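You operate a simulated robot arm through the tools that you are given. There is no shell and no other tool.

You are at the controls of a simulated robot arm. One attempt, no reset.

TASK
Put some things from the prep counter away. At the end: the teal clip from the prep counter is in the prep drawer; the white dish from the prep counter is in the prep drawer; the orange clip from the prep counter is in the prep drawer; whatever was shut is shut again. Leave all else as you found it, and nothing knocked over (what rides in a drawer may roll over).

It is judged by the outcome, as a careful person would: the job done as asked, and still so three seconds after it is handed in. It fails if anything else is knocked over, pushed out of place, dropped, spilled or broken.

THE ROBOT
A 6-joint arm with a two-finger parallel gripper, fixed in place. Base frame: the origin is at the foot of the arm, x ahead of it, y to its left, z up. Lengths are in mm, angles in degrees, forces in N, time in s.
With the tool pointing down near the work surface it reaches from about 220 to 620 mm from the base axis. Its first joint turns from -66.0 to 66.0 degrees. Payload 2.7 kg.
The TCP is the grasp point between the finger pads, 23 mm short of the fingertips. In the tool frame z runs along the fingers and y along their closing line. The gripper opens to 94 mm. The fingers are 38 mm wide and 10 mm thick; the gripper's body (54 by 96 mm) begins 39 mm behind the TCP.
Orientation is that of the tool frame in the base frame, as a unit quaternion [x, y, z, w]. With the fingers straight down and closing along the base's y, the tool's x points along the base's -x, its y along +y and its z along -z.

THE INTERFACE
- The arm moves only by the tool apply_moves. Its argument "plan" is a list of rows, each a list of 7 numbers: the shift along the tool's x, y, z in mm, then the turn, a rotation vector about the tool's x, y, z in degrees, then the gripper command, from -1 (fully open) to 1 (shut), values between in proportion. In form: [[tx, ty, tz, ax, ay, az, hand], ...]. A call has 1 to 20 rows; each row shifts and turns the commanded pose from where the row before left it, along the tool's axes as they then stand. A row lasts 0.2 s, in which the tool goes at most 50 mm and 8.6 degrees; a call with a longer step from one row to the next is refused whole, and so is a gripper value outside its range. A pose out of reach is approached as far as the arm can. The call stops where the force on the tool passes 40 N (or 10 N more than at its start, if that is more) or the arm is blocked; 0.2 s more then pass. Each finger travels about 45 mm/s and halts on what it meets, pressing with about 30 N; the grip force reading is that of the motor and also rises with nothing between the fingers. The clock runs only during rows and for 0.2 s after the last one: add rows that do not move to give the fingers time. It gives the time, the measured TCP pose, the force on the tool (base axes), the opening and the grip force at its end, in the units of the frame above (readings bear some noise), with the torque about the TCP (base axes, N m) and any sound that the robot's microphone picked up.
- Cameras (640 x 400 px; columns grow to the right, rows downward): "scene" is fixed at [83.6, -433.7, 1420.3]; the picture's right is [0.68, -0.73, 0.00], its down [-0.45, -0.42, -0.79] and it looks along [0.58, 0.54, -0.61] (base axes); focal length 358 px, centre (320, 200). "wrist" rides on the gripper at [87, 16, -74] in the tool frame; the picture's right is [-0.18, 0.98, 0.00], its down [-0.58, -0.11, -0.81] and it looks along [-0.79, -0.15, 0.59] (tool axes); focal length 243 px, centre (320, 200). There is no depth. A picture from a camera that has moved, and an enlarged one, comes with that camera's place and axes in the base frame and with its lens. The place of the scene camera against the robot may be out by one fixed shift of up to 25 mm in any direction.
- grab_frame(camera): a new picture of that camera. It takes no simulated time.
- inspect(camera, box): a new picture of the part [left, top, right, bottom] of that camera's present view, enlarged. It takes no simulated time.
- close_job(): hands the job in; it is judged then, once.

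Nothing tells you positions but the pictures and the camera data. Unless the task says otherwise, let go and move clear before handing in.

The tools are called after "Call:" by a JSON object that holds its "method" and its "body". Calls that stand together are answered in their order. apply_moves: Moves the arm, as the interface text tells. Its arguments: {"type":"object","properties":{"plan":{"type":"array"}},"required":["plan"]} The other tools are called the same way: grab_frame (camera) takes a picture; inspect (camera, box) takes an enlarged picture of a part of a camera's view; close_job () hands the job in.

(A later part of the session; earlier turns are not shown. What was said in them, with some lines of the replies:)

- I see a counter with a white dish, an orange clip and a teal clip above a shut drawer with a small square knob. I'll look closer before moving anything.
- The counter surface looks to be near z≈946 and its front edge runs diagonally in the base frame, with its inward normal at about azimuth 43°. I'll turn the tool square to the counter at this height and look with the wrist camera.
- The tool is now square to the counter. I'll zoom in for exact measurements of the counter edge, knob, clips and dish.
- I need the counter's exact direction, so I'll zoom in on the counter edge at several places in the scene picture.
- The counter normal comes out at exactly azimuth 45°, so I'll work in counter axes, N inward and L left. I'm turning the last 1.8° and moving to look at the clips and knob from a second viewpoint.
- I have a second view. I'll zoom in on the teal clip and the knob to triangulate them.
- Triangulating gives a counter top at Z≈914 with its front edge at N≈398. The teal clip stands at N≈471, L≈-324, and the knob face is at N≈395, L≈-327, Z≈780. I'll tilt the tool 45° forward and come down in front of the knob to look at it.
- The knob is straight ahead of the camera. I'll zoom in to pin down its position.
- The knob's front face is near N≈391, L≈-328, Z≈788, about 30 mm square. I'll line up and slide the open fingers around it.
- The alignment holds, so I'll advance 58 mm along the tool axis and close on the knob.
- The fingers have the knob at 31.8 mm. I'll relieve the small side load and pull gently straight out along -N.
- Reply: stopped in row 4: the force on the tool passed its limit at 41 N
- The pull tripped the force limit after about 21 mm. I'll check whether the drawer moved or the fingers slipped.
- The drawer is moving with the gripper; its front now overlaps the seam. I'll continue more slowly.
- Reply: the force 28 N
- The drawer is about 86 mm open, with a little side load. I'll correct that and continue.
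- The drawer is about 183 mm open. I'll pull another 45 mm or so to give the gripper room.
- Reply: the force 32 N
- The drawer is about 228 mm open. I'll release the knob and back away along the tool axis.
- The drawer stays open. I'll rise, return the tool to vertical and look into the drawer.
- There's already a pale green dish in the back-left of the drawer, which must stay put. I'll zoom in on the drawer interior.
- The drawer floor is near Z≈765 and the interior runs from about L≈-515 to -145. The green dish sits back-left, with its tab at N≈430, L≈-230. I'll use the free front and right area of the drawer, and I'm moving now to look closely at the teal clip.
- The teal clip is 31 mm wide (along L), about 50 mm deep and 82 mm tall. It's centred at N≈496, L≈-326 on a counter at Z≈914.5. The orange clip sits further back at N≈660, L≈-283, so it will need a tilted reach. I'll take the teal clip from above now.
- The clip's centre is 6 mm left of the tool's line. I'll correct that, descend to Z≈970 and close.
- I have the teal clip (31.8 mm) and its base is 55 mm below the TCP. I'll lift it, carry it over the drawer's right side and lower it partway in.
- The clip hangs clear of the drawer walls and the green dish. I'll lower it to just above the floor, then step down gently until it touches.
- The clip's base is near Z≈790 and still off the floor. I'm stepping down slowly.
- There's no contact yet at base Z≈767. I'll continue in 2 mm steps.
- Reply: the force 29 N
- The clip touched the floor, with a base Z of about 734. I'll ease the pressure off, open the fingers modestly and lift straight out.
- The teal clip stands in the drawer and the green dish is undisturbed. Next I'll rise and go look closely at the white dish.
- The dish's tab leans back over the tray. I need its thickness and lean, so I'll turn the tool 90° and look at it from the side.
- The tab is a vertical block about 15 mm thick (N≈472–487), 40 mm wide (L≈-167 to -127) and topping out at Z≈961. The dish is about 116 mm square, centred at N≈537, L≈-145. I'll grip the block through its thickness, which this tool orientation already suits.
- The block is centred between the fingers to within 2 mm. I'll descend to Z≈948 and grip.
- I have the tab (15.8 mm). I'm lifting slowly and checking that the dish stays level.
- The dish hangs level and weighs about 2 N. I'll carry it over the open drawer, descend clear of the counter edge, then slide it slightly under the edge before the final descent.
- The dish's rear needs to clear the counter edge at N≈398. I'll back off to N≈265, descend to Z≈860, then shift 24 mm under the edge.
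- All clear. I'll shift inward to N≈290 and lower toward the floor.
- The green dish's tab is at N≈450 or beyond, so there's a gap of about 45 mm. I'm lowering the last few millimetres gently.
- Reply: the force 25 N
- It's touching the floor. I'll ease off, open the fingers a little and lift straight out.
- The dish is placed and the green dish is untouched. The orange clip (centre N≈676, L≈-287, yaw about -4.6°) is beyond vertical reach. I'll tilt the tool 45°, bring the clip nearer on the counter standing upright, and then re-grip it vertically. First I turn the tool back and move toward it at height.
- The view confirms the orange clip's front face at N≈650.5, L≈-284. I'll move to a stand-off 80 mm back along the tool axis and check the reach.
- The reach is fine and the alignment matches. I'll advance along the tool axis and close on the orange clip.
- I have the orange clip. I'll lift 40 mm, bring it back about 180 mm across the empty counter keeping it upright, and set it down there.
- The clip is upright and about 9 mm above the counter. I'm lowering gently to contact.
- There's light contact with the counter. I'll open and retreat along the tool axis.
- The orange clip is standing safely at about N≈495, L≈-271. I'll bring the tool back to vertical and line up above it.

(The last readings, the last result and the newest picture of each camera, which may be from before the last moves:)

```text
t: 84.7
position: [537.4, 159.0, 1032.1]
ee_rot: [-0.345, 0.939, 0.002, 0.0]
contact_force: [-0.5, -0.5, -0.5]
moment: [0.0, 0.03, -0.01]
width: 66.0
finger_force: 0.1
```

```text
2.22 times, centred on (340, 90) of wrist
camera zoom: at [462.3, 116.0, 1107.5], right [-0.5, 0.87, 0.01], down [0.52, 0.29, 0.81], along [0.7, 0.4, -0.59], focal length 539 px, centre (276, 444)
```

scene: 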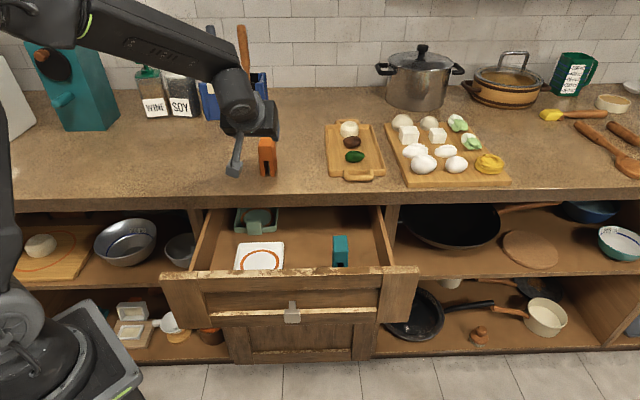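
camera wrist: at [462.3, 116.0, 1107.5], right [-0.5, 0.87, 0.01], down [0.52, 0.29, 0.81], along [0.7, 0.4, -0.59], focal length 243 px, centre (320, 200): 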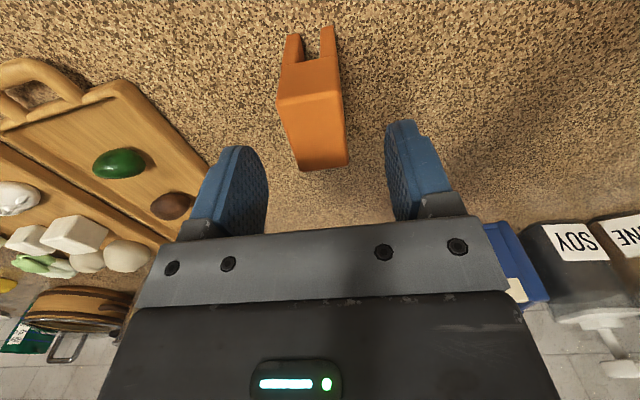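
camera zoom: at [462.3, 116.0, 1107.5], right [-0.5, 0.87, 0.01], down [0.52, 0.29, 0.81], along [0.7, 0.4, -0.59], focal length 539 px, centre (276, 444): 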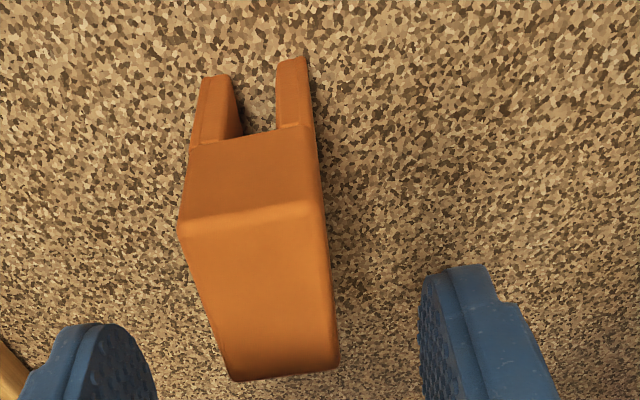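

The clip's centre is within 4 mm of the tool's line. I'll correct that, descend to Z≈970 and grip.

Call:
{"method": "apply_moves", "body": {"plan": [[-3.6, -1.9, 0, 0, 0, 1.2, -0.4], [0, 0, 25, 0, 0, 0, -0.4], [0, 0, 25, 0, 0, 0, -0.4], [0, 0, 12, 0, 0, 0, -0.4], [0, 0, 0, 0, 0, 0, -0.4], [0, 0, 0, 0, 0, 0, 1], [0, 0, 0, 0, 0, 0, 1], [0, 0, 0, 0, 0, 0, 1], [0, 0, 0, 0, 0, 0, 1], [0, 0, 0, 0, 0, 0, 1]]}}

Call:
{"method": "grab_frame", "body": {"camera": "wrist"}}

```text
t: 86.9
position: [542.9, 162.5, 970.2]
ee_rot: [-0.335, 0.942, 0.002, -0.001]
contact_force: [-0.4, -0.7, 0.0]
moment: [-0.03, -0.01, 0.0]
width: 32.0
finger_force: 30.1
```

```text
taken
camera wrist: at [466.0, 120.6, 1044.6], right [-0.48, 0.88, 0.01], down [0.52, 0.28, 0.81], along [0.71, 0.39, -0.59], focal length 243 px, centre (320, 200)
```

wrist: 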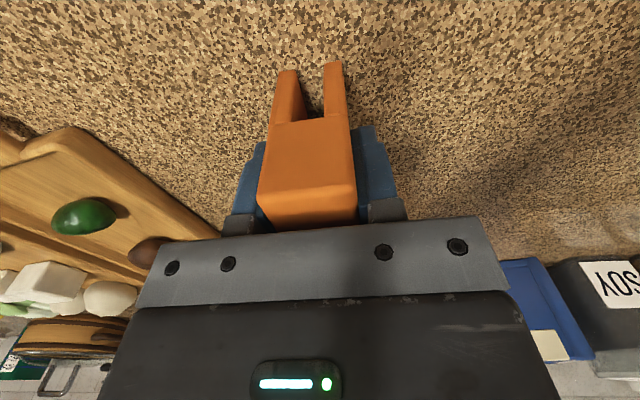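

The orange clip is gripped vertically. I'll lift it, square it up and carry it over the gap between the dish and the teal clip.

Call:
{"method": "apply_moves", "body": {"plan": [[0, 0, -10, 0, 0, 0, 1], [0, 0, -25, 0, 0, 0, 1], [0, 0, -35, 0, 0, 0, 1], [0, 0, 0, 0, 0, -5.8, 1], [32.6, -18.6, 0, 0, 0, 0, 1], [32.6, -18.6, 0, 0, 0, 0, 1], [32.6, -18.6, 0, 0, 0, 0, 1], [32.6, -18.6, 0, 0, 0, 0, 1], [32.6, -18.6, 0, 0, 0, 0, 1], [0, 0, 0, 0, 0, 0, 1], [0, 0, 30, 0, 0, 0, 1], [0, 0, 30, 0, 0, 0, 1], [0, 0, 15, 0, 0, 0, 1], [0, 0, 0, 0, 0, 0, 1]]}}

Call:
{"method": "grab_frame", "body": {"camera": "wrist"}}

Call:
{"method": "grab_frame", "body": {"camera": "scene"}}

```text
t: 89.9
position: [493.7, -19.7, 962.7]
ee_rot: [-0.382, 0.924, 0.002, -0.001]
contact_force: [-0.2, 0.0, -0.3]
moment: [-0.02, -0.04, 0.01]
width: 31.9
finger_force: 29.7
```

```text
taken
camera wrist: at [421.1, -69.5, 1037.6], right [-0.57, 0.82, 0.01], down [0.49, 0.33, 0.81], along [0.66, 0.46, -0.59], focal length 243 px, centre (320, 200)
```

wrist: 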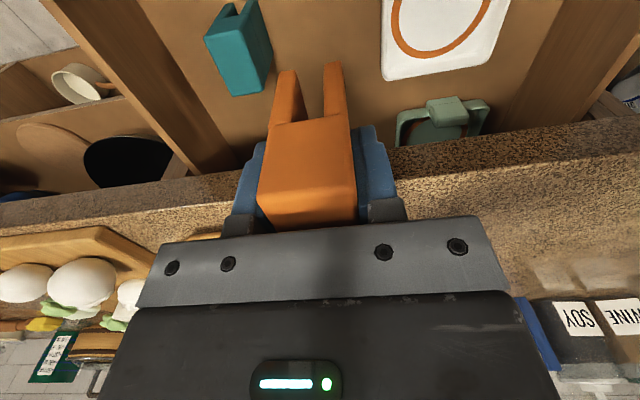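

```text
taken
```

scene: 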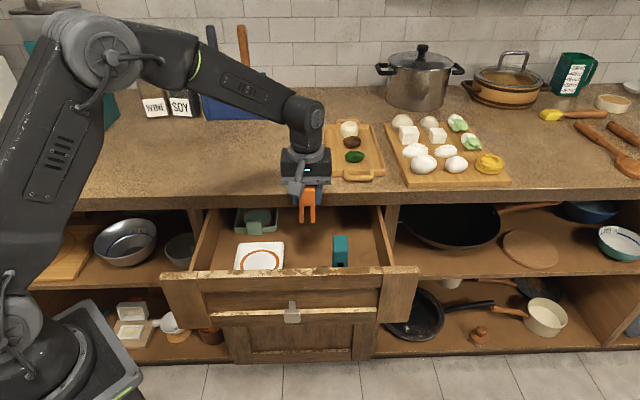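

The gap from L≈-420 to -299 is centred under the clip. I'm lowering into the drawer.

Call:
{"method": "apply_moves", "body": {"plan": [[0, 1.5, 30, 0, 0, 0, 1], [0, 0, 30, 0, 0, 0, 1], [0, 0, 30, 0, 0, 0, 1], [0, 0, 30, 0, 0, 0, 1], [0, 0, 25, 0, 0, 0, 1], [0, 0, 10, 0, 0, 0, 1], [0, 0, 5, 0, 0, 0, 1], [0, 0, 0, 0, 0, 0, 1]]}}

Call:
{"method": "grab_frame", "body": {"camera": "wrist"}}

```text
t: 91.7
position: [490.7, -20.2, 805.7]
ee_rot: [-0.382, 0.924, 0.002, -0.001]
contact_force: [0.5, 0.7, -0.5]
moment: [-0.01, 0.03, -0.01]
width: 32.0
finger_force: 30.1
```

```text
taken
camera wrist: at [417.9, -69.3, 879.1], right [-0.57, 0.82, 0.01], down [0.49, 0.33, 0.81], along [0.66, 0.46, -0.59], focal length 243 px, centre (320, 200)
```

wrist: 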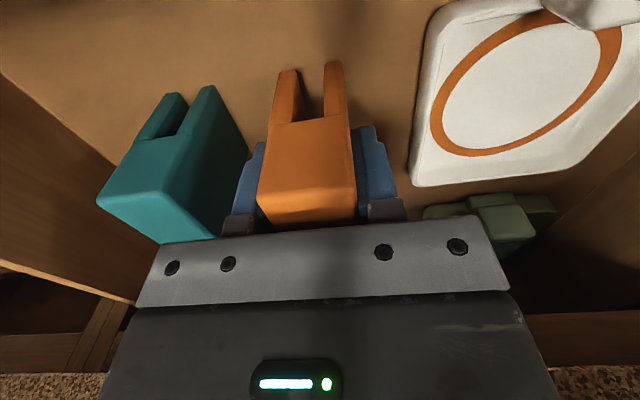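

Call:
{"method": "apply_moves", "body": {"plan": [[0, 0, 5, 0, 0, 0, 1], [0, 0, 4, 0, 0, 0, 1], [0, 0, 3, 0, 0, 0, 1]]}}

```text
t: 92.5
position: [491.4, -19.4, 793.9]
ee_rot: [-0.383, 0.924, 0.003, 0.0]
contact_force: [-0.2, 0.4, -0.7]
moment: [0.01, -0.01, 0.0]
width: 32.1
finger_force: 30.4
```

Call:
{"method": "apply_moves", "body": {"plan": [[0, 0, 2, 0, 0, 0, 1], [0, 0, 1.5, 0, 0, 0, 1], [0, 0, 1.5, 0, 0, 0, 1]]}}

```text
t: 93.3
position: [491.3, -18.6, 790.2]
ee_rot: [-0.383, 0.924, 0.002, 0.0]
contact_force: [-5.6, 4.1, 27.6]
moment: [-0.34, 0.62, -0.14]
width: 32.0
finger_force: 29.8
```

It touched the floor. I'll ease off, open modestly and lift straight up.

Call:
{"method": "apply_moves", "body": {"plan": [[0, 0, -1.5, 0, 0, 0, 1], [0, 0, 0, 0, 0, 0, 0.15], [0, 0, 0, 0, 0, 0, -0.08], [0, 0, 0, 0, 0, 0, -0.08], [0, 0, 0, 0, 0, 0, -0.08], [0, 0, -5, 0, 0, 0, -0.08], [0, 0, -15, 0, 0, 0, -0.08], [0, 0, -30, 0, 0, 0, -0.08], [0, 0, -35, 0, 0, 0, -0.08], [0, 0, -40, 0, 0, 0, -0.08], [0, 0, -40, 0, 0, 0, -0.08], [0, 0, -40, 0, 0, 0, -0.08], [0, 0, -40, 0, 0, 0, -0.08], [0, 0, -40, 0, 0, 0, -0.08], [0, 0, 0, 0, 0, 0, -0.08]]}}

Call:
{"method": "grab_frame", "body": {"camera": "wrist"}}

Call:
{"method": "inspect", "body": {"camera": "scene", "box": [150, 170, 430, 345]}}

```text
t: 96.5
position: [491.9, -22.5, 1072.7]
ee_rot: [-0.383, 0.924, 0.002, -0.001]
contact_force: [0.1, 1.0, 0.5]
moment: [-0.01, -0.03, 0.03]
width: 51.1
finger_force: 0.0
```

```text
taken
camera wrist: at [420.3, -71.4, 1146.2], right [-0.57, 0.82, 0.01], down [0.49, 0.33, 0.81], along [0.66, 0.46, -0.59], focal length 243 px, centre (320, 200)
```

wrist: 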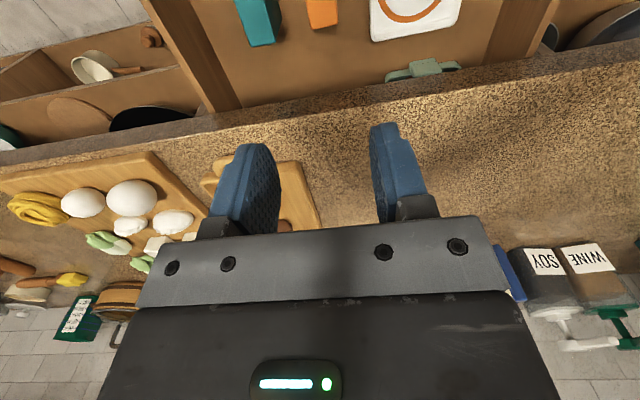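

```text
2.29 times, centred on (290, 258) of scene
camera zoom: at [83.6, -433.7, 1420.3], right [0.68, -0.73, 0.0], down [-0.45, -0.42, -0.79], along [0.58, 0.54, -0.61], focal length 818 px, centre (389, 69)
```

zoom: 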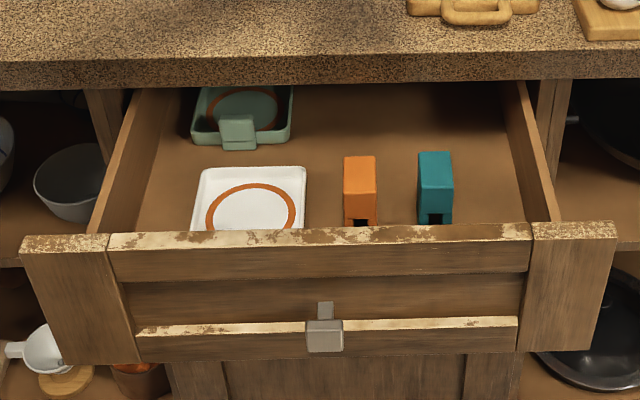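

All three items are in the drawer and standing, and the green dish hasn't moved. Now I'll go back in front of the drawer the same way I left, re-grip the knob and push it shut under control.

Call:
{"method": "apply_moves", "body": {"plan": [[37.4, 5.6, -5, 0, 0, 0, -1], [37.4, 5.6, -5, 0, 0, 0, -1], [37.4, 5.6, -5, 0, 0, 0, -1], [37.4, 5.6, -5, 0, 0, 0, -1], [37.4, 5.6, -5, 0, 0, 0, -1], [37.4, 5.6, -5, 0, 0, 0, -1], [0, 0, 0, 0, -7.5, 0, -1], [0, 0, 0, 0, -7.5, 0, -1], [0, 0, 0, 0, -7.5, 0, -1], [0, 0, 0, 0, -7.5, 0, -1], [0, 0, 0, 0, -7.5, 0, -1], [0, 0, 0, 0, -7.5, 0, -1], [0, 0, 0, 0, 0, 0, -1]]}}

Call:
{"method": "apply_moves", "body": {"plan": [[29.5, 0, 29.5, 0, 0, 0, -1], [29.5, 0, 29.5, 0, 0, 0, -1], [29.5, 0, 29.5, 0, 0, 0, -1], [29.5, 0, 29.5, 0, 0, 0, -1], [29.5, 0, 29.5, 0, 0, 0, -1], [29.5, 0, 29.5, 0, 0, 0, -1], [0, 0, 0, 0, 0, 0, -1]]}}

Call:
{"method": "grab_frame", "body": {"camera": "wrist"}}

Call:
{"method": "grab_frame", "body": {"camera": "scene"}}

```text
t: 99.3
position: [308.2, -156.7, 1104.9]
ee_rot: [-0.353, 0.854, 0.15, 0.353]
contact_force: [-0.2, 0.7, 0.4]
moment: [0.0, -0.02, 0.03]
width: 94.1
finger_force: 0.0
```

```text
t: 100.9
position: [308.6, -154.0, 850.4]
ee_rot: [-0.353, 0.854, 0.149, 0.353]
contact_force: [0.5, 0.4, 0.4]
moment: [0.0, 0.01, -0.02]
width: 93.9
finger_force: 0.0
```

```text
taken
camera wrist: at [216.6, -222.5, 841.3], right [-0.6, 0.79, 0.14], down [-0.03, -0.19, 0.98], along [0.8, 0.59, 0.14], focal length 243 px, centre (320, 200)
```

wrist: 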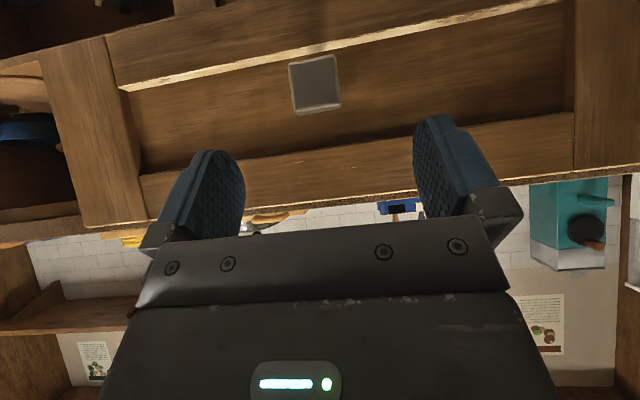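

```text
taken
```

scene: 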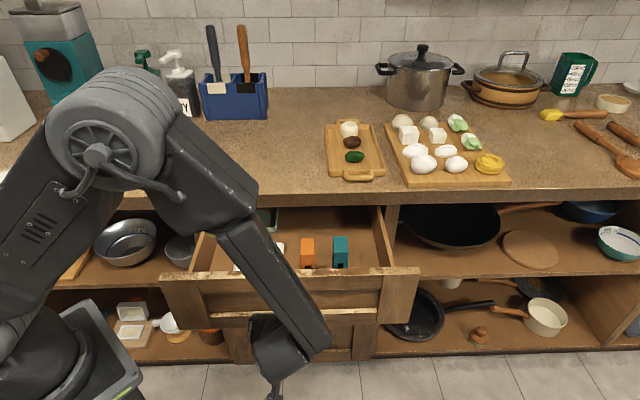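

The knob is where I left it. I'll advance and grip it again.

Call:
{"method": "apply_moves", "body": {"plan": [[3.3, -3.1, 20, 0, 0, 0, -1], [0, 0, 25, 0, 0, 0, -1], [0, 0, 20, 0, 0, 0, -1], [0, 0, 12, 0, 0, 0, -1], [0, 0, 0, 0, 0, 0, -1], [0, 0, 0, 0, 0, 0, 1], [0, 0, 0, 0, 0, 0, 1], [0, 0, 0, 0, 0, 0, 1], [0, 0, 0, 0, 0, 0, 1], [0, 0, 0, 0, 0, 0, 1], [0, 0, 0, 0, 0, 0, 1]]}}

Call:
{"method": "grab_frame", "body": {"camera": "wrist"}}

```text
t: 103.3
position: [347.2, -119.2, 794.4]
ee_rot: [-0.354, 0.853, 0.151, 0.353]
contact_force: [-18.0, 17.4, 7.6]
moment: [-0.21, -1.01, 0.16]
width: 32.0
finger_force: 45.2
```

```text
taken
camera wrist: at [255.9, -187.3, 785.8], right [-0.61, 0.78, 0.14], down [-0.03, -0.2, 0.98], along [0.79, 0.59, 0.14], focal length 243 px, centre (320, 200)
```

wrist: 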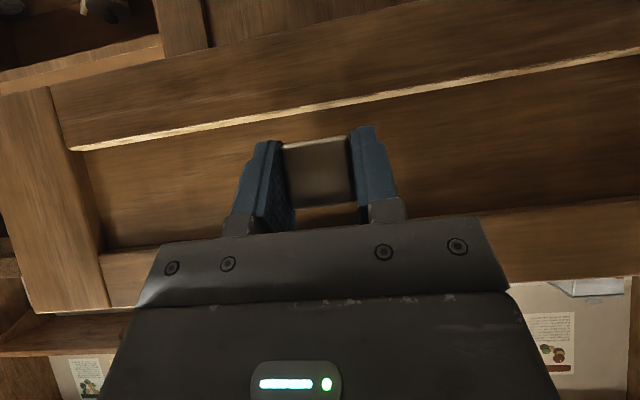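

The knob is gripped. I'm pushing the drawer in slowly and straight.

Call:
{"method": "apply_moves", "body": {"plan": [[0, 1.0, 0, 0, 0, 0, 1], [-1.5, 0, 1.5, 0, 0, 0, 1], [-2.5, -0.02, 2.5, 0, 0, 0, 1], [-3.5, -0.03, 3.5, 0, 0, 0, 1], [-4, -0.03, 4, 0, 0, 0, 1], [-4, -0.03, 4, 0, 0, 0, 1], [-4, -0.03, 4, 0, 0, 0, 1], [-4, -0.03, 4, 0, 0, 0, 1], [-4, -0.03, 4, 0, 0, 0, 1], [-4, -0.03, 4, 0, 0, 0, 1], [-4, -0.03, 4, 0, 0, 0, 1], [-4, -0.03, 4, 0, 0, 0, 1], [-4, -0.03, 4, 0, 0, 0, 1], [-4, -0.03, 4, 0, 0, 0, 1], [-4, -0.03, 4, 0, 0, 0, 1], [-4, -0.03, 4, 0, 0, 0, 1], [-3, -0.02, 3, 0, 0, 0, 1], [-1.5, 0, 1.5, 0, 0, 0, 1]]}}

Call:
{"method": "grab_frame", "body": {"camera": "scene"}}

```text
t: 107.1
position: [406.7, -60.4, 796.8]
ee_rot: [-0.353, 0.855, 0.148, 0.35]
contact_force: [0.7, -2.0, -30.6]
moment: [-1.24, -0.41, -0.12]
width: 31.8
finger_force: 45.0
```

```text
taken
```

scene: 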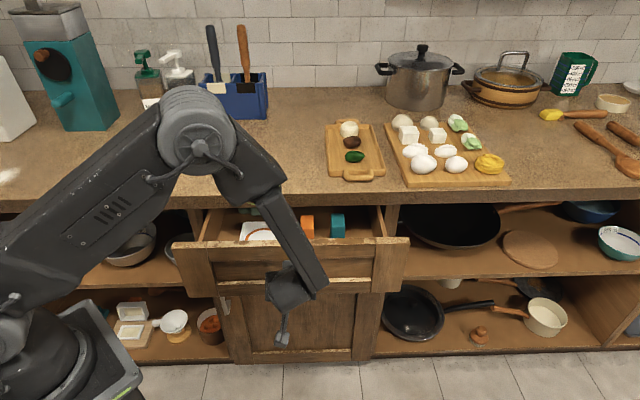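

The drawer is more than a third of the way closed, with a small vertical load building up. I'll correct it and continue.

Call:
{"method": "apply_moves", "body": {"plan": [[1.4, 0, 1.4, 0, 0, 0, 1], [-2, 0, 2, 0, 0, 0, 1], [-3, -0.02, 3.05, 0, 0, 0, 1], [-3.95, -0.03, 4.05, 0, 0, 0, 1], [-3.95, -0.03, 4.05, 0, 0, 0, 1], [-3.95, -0.03, 4.05, 0, 0, 0, 1], [-3.95, -0.03, 4.05, 0, 0, 0, 1], [-3.95, -0.03, 4.05, 0, 0, 0, 1], [-3.95, -0.03, 4.05, 0, 0, 0, 1], [-3.95, -0.03, 4.05, 0, 0, 0, 1], [-3.95, -0.03, 4.05, 0, 0, 0, 1], [-3.95, -0.03, 4.05, 0, 0, 0, 1], [-3.95, -0.03, 4.05, 0, 0, 0, 1], [-3.95, -0.03, 4.05, 0, 0, 0, 1], [-3.95, -0.03, 4.05, 0, 0, 0, 1], [-3, -0.02, 3, 0, 0, 0, 1], [-1.5, 0, 1.5, 0, 0, 0, 1]]}}

Call:
{"method": "grab_frame", "body": {"camera": "scene"}}

```text
t: 110.7
position: [465.7, -1.2, 794.8]
ee_rot: [-0.353, 0.853, 0.149, 0.354]
contact_force: [1.3, -3.3, 17.9]
moment: [0.06, -1.73, 0.39]
width: 31.8
finger_force: 45.0
```

```text
taken
```

scene: 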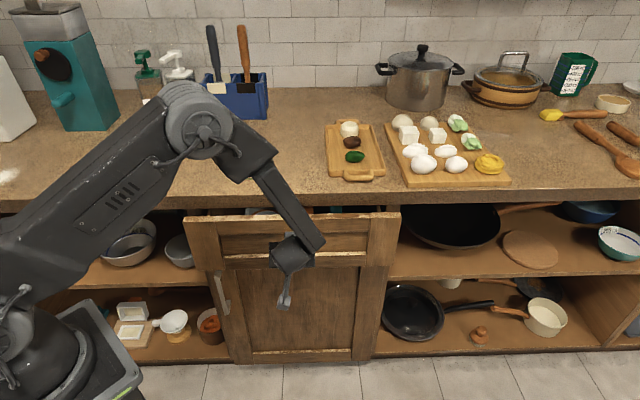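

About 62 mm remain. I'm continuing, slowing near the end.

Call:
{"method": "apply_moves", "body": {"plan": [[-0.5, 0, -0.5, 0, 0, 0, 1], [-2, 0, 2, 0, 0, 0, 1], [-3, -0.02, 3, 0, 0, 0, 1], [-4, -0.03, 4, 0, 0, 0, 1], [-4, -0.03, 4, 0, 0, 0, 1], [-4, -0.03, 4, 0, 0, 0, 1], [-4, -0.03, 4, 0, 0, 0, 1], [-4, -0.03, 4, 0, 0, 0, 1], [-4, -0.03, 4, 0, 0, 0, 1], [-3, -0.02, 3, 0, 0, 0, 1], [-2, 0, 2, 0, 0, 0, 1], [0, 0, 0, 0, 0, 0, 1]]}}

```text
t: 113.3
position: [499.0, 31.1, 795.2]
ee_rot: [-0.353, 0.854, 0.149, 0.353]
contact_force: [10.2, -10.5, -7.0]
moment: [-0.7, -1.29, 0.21]
width: 32.0
finger_force: 44.5
```

Call:
{"method": "apply_moves", "body": {"plan": [[0, -0.5, 0, 0, 0, 0, 1], [-1.5, 0, 1.5, 0, 0, 0, 1], [-1.5, 0, 1.5, 0, 0, 0, 1], [-1.5, 0, 1.5, 0, 0, 0, 1], [-1.5, 0, 1.5, 0, 0, 0, 1], [-1.5, 0, 1.5, 0, 0, 0, 1], [-1.2, 0, 1.2, 0, 0, 0, 1], [0, 0, 0, 0, 0, 0, 1]]}}

Call:
{"method": "grab_frame", "body": {"camera": "wrist"}}

Call:
{"method": "inspect", "body": {"camera": "scene", "box": [180, 180, 400, 317]}}

```text
t: 115.1
position: [507.4, 40.5, 796.2]
ee_rot: [-0.354, 0.854, 0.149, 0.352]
contact_force: [-1.8, 5.2, 5.5]
moment: [-1.3, -0.07, 0.07]
width: 31.8
finger_force: 44.8
```

```text
taken
camera wrist: at [415.6, -27.2, 787.3], right [-0.6, 0.78, 0.14], down [-0.03, -0.2, 0.98], along [0.8, 0.59, 0.14], focal length 243 px, centre (320, 200)
```

wrist: 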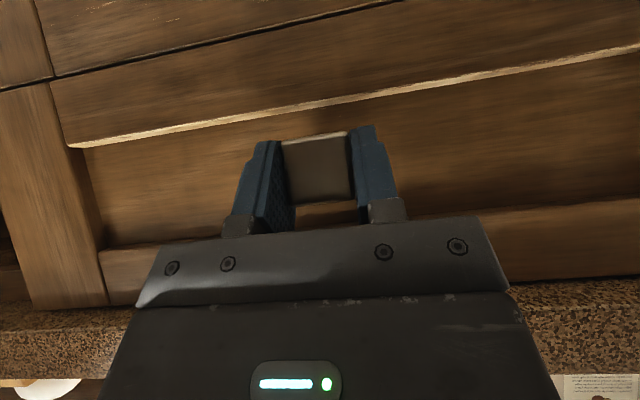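

```text
2.91 times, centred on (290, 248) of scene
camera zoom: at [83.5, -433.6, 1420.3], right [0.68, -0.73, 0.0], down [-0.45, -0.42, -0.79], along [0.58, 0.54, -0.61], focal length 1042 px, centre (407, 59)
```

zoom: 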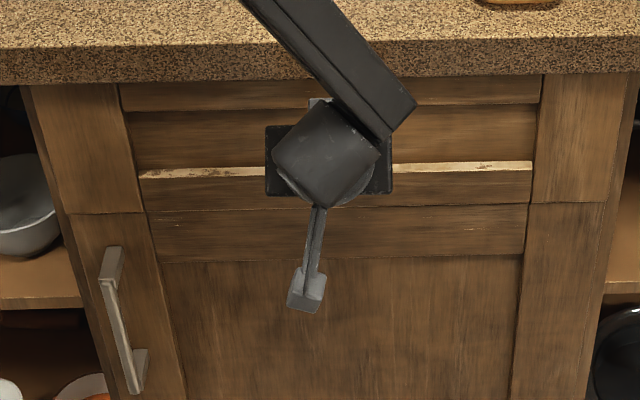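

It's within about 2 mm of flush; the door's pale top edge isn't visible at the seam yet as it was originally. I'll push the last bit in.

Call:
{"method": "apply_moves", "body": {"plan": [[-0.8, 0, 0.8, 0, 0, 0, 1], [-0.8, 0, 0.8, 0, 0, 0, 1], [-0.8, 0, 0.8, 0, 0, 0, 1], [0, 0, 0, 0, 0, 0, 1]]}}

Call:
{"method": "inspect", "body": {"camera": "scene", "box": [180, 180, 400, 317]}}

```text
t: 116.1
position: [509.2, 43.4, 795.8]
ee_rot: [-0.353, 0.853, 0.149, 0.353]
contact_force: [-2.0, 5.7, 3.0]
moment: [-0.19, -1.37, 0.29]
width: 31.7
finger_force: 44.9
```

```text
2.91 times, centred on (290, 248) of scene
camera zoom: at [83.5, -433.6, 1420.3], right [0.68, -0.73, 0.0], down [-0.45, -0.42, -0.79], along [0.58, 0.54, -0.61], focal length 1042 px, centre (407, 59)
```

zoom: 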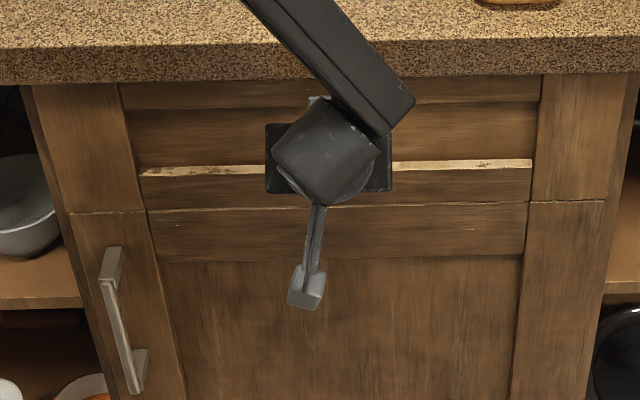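

Call:
{"method": "apply_moves", "body": {"plan": [[-0.8, 0, 0.8, 0, 0, 0, 1], [-0.8, 0, 0.8, 0, 0, 0, 1], [0, 0, 0, 0, 0, 0, 1]]}}

Call:
{"method": "inspect", "body": {"camera": "scene", "box": [180, 180, 400, 317]}}

```text
t: 116.9
position: [511.4, 43.4, 796.0]
ee_rot: [-0.353, 0.854, 0.15, 0.352]
contact_force: [-6.2, 5.4, -5.4]
moment: [-0.08, -1.32, 0.49]
width: 32.0
finger_force: 45.0
```

```text
2.91 times, centred on (290, 248) of scene
camera zoom: at [83.5, -433.6, 1420.3], right [0.68, -0.73, 0.0], down [-0.45, -0.42, -0.79], along [0.58, 0.54, -0.61], focal length 1042 px, centre (407, 59)
```

zoom: 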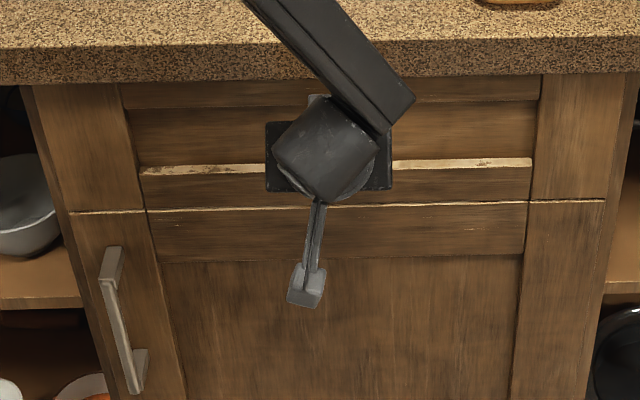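

The pale seam line is reappearing. I'll push slightly more until it meets resistance.

Call:
{"method": "apply_moves", "body": {"plan": [[-0.8, 0, 0.8, 0, 0, 0, 1], [-0.8, 0, 0.8, 0, 0, 0, 1], [0, 0, 0, 0, 0, 0, 1]]}}

Call:
{"method": "inspect", "body": {"camera": "scene", "box": [180, 180, 400, 317]}}

```text
t: 117.7
position: [511.1, 44.2, 796.6]
ee_rot: [-0.353, 0.854, 0.149, 0.352]
contact_force: [-30.9, -7.3, 12.3]
moment: [-0.59, -0.96, 0.46]
width: 32.0
finger_force: 45.3
```

```text
2.91 times, centred on (290, 248) of scene
camera zoom: at [82.7, -433.9, 1420.3], right [0.68, -0.73, 0.0], down [-0.45, -0.42, -0.79], along [0.58, 0.54, -0.61], focal length 1042 px, centre (407, 59)
```

zoom: 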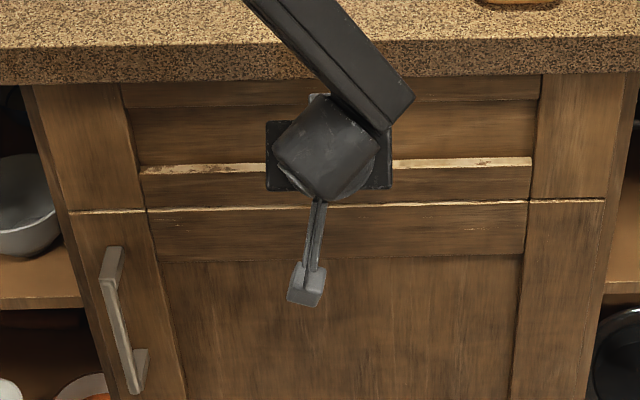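

The drawer is firmly against its stop and the seam matches the original picture. I'll release the knob and back off along the tool axis.

Call:
{"method": "apply_moves", "body": {"plan": [[0, 0, 0, 0, 0, 0, -1], [0, 0, 0, 0, 0, 0, -1], [0, 0, 0, 0, 0, 0, -1], [0, 0, 0, 0, 0, 0, -1], [0, 0, 0, 0, 0, 0, -1], [0, 0, -10, 0, 0, 0, -1], [0, 0, -20, 0, 0, 0, -1], [0, 0, -30, 0, 0, 0, -1], [0, 0, -40, 0, 0, 0, -1], [0, 0, -40, 0, 0, 0, -1], [0, 0, 0, 0, 0, 0, -1]]}}

Call:
{"method": "grab_frame", "body": {"camera": "wrist"}}

Call:
{"method": "grab_frame", "body": {"camera": "scene"}}

```text
t: 120.1
position: [441.6, -23.5, 899.2]
ee_rot: [-0.353, 0.854, 0.149, 0.352]
contact_force: [-0.2, -0.1, 0.0]
moment: [-0.01, -0.01, 0.02]
width: 94.0
finger_force: 0.1
```

```text
taken
camera wrist: at [350.1, -92.2, 890.4], right [-0.6, 0.79, 0.14], down [-0.03, -0.19, 0.98], along [0.8, 0.59, 0.14], focal length 243 px, centre (320, 200)
```

wrist: 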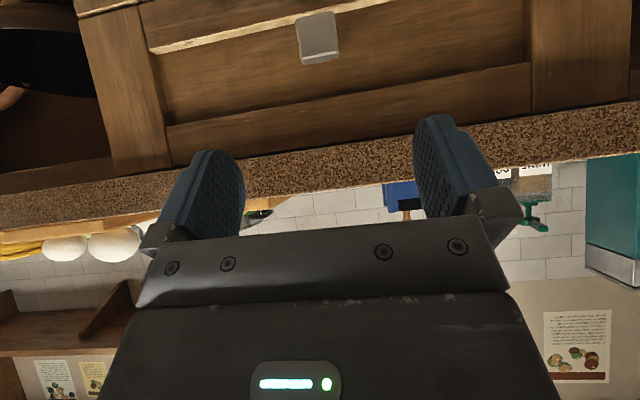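

```text
taken
```

scene: 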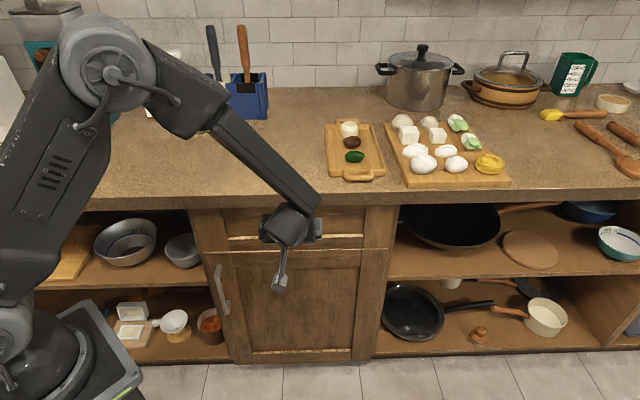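

The drawer is shut. I'll lift the arm well clear and do a final check of everything.

Call:
{"method": "apply_moves", "body": {"plan": [[-15, 0, -29.5, 0, 0, 0, -1], [-29.5, 0, -29.5, 0, 0, 0, -1], [-29.5, 0, -29.5, 0, 0, 0, -1], [-29.5, 0, -29.5, 0, 0, 0, -1], [-29.5, 0, -29.5, 0, 0, 0, -1], [-29.5, 0, -29.5, 0, 0, 0, -1], [0, 0, 0, 0, 7.5, 0, -1], [0, 0, 0, 0, 7.5, 0, -1], [0, 0, 0, 0, 7.5, 0, -1], [0, 0, 0, 0, 7.5, 0, -1], [0, 0, 0, 0, 7.5, 0, -1], [0, 0, 0, 0, 7.5, 0, -1], [0, 30, 0, 0, 0, 0, -1], [0, 40, 0, 0, 0, 0, -1], [0, 40, 0, 0, 0, 0, -1], [0, 30, 0, 0, 0, 0, -1], [0, 0, 0, 0, 0, 0, -1]]}}

Call:
{"method": "grab_frame", "body": {"camera": "scene"}}

Call:
{"method": "inspect", "body": {"camera": "scene", "box": [180, 180, 400, 317]}}

Call:
{"method": "grab_frame", "body": {"camera": "wrist"}}

```text
t: 123.7
position: [337.0, 65.7, 1132.7]
ee_rot: [-0.383, 0.924, 0.003, -0.001]
contact_force: [-0.6, 0.4, 0.0]
moment: [-0.02, 0.0, -0.03]
width: 94.2
finger_force: 0.1
```

```text
taken
```

scene: 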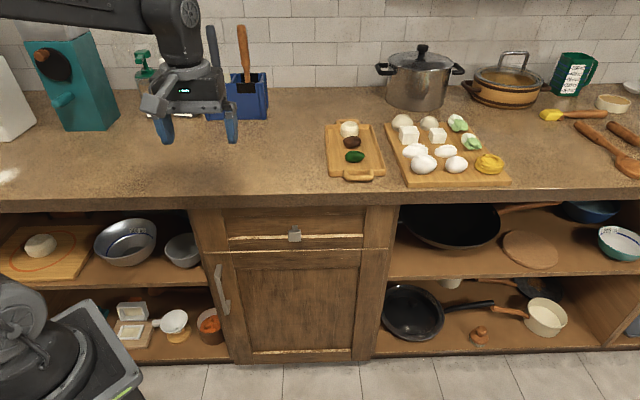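

```text
2.91 times, centred on (290, 248) of scene
camera zoom: at [83.6, -433.7, 1420.3], right [0.68, -0.73, 0.0], down [-0.45, -0.42, -0.79], along [0.58, 0.54, -0.61], focal length 1042 px, centre (407, 59)
```

zoom: 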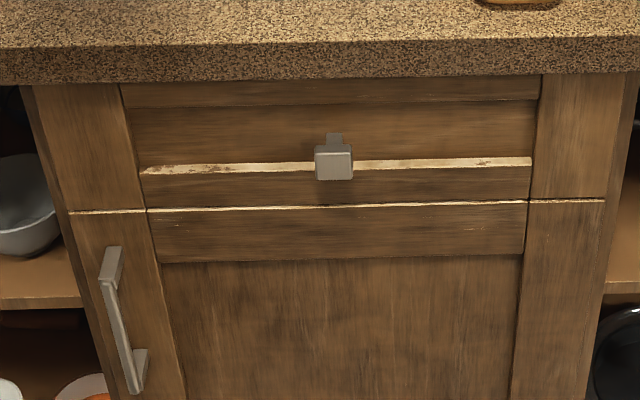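

```text
taken
camera wrist: at [265.0, 17.4, 1208.1], right [-0.57, 0.82, 0.01], down [0.49, 0.33, 0.81], along [0.66, 0.46, -0.59], focal length 243 px, centre (320, 200)
```

wrist: 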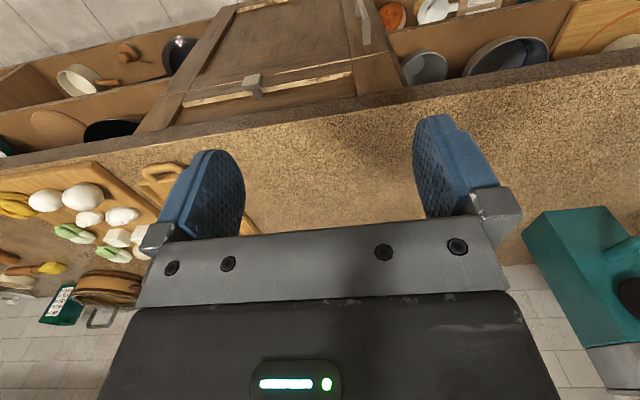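

The drawer is shut with its seam exactly as in the first picture. The teal clip, white dish and orange clip are inside, the rest of the counter is unchanged, and the arm is clear. I'm handing in the job.

Call:
{"method": "close_job", "body": {}}

```text
The job is handed in.
```

The teal clip, the white dish and the orange clip from the prep counter are in the prep drawer, and the drawer is shut again. I handed the job in with the arm clear of the counter.

- **Drawer:** In the last picture it sits flush, with the same seam line as at the start. The two clips were standing upright and the dish flat when I last saw inside. I pushed the drawer shut slowly, holding the knob.
- **Green dish already in the drawer:** It was at the back left. I kept everything clear of it, and it had not moved when I last saw it before the drawer closed.
- **Orange clip:** It was too far back to lift straight up, so I first set it down upright nearer the front of the counter. I then gripped it again from above and put it in the drawer.
- **Everything else:** The rest of the counter and the shelves look the same as at the start in the last pictures. Nothing was knocked over or dropped.
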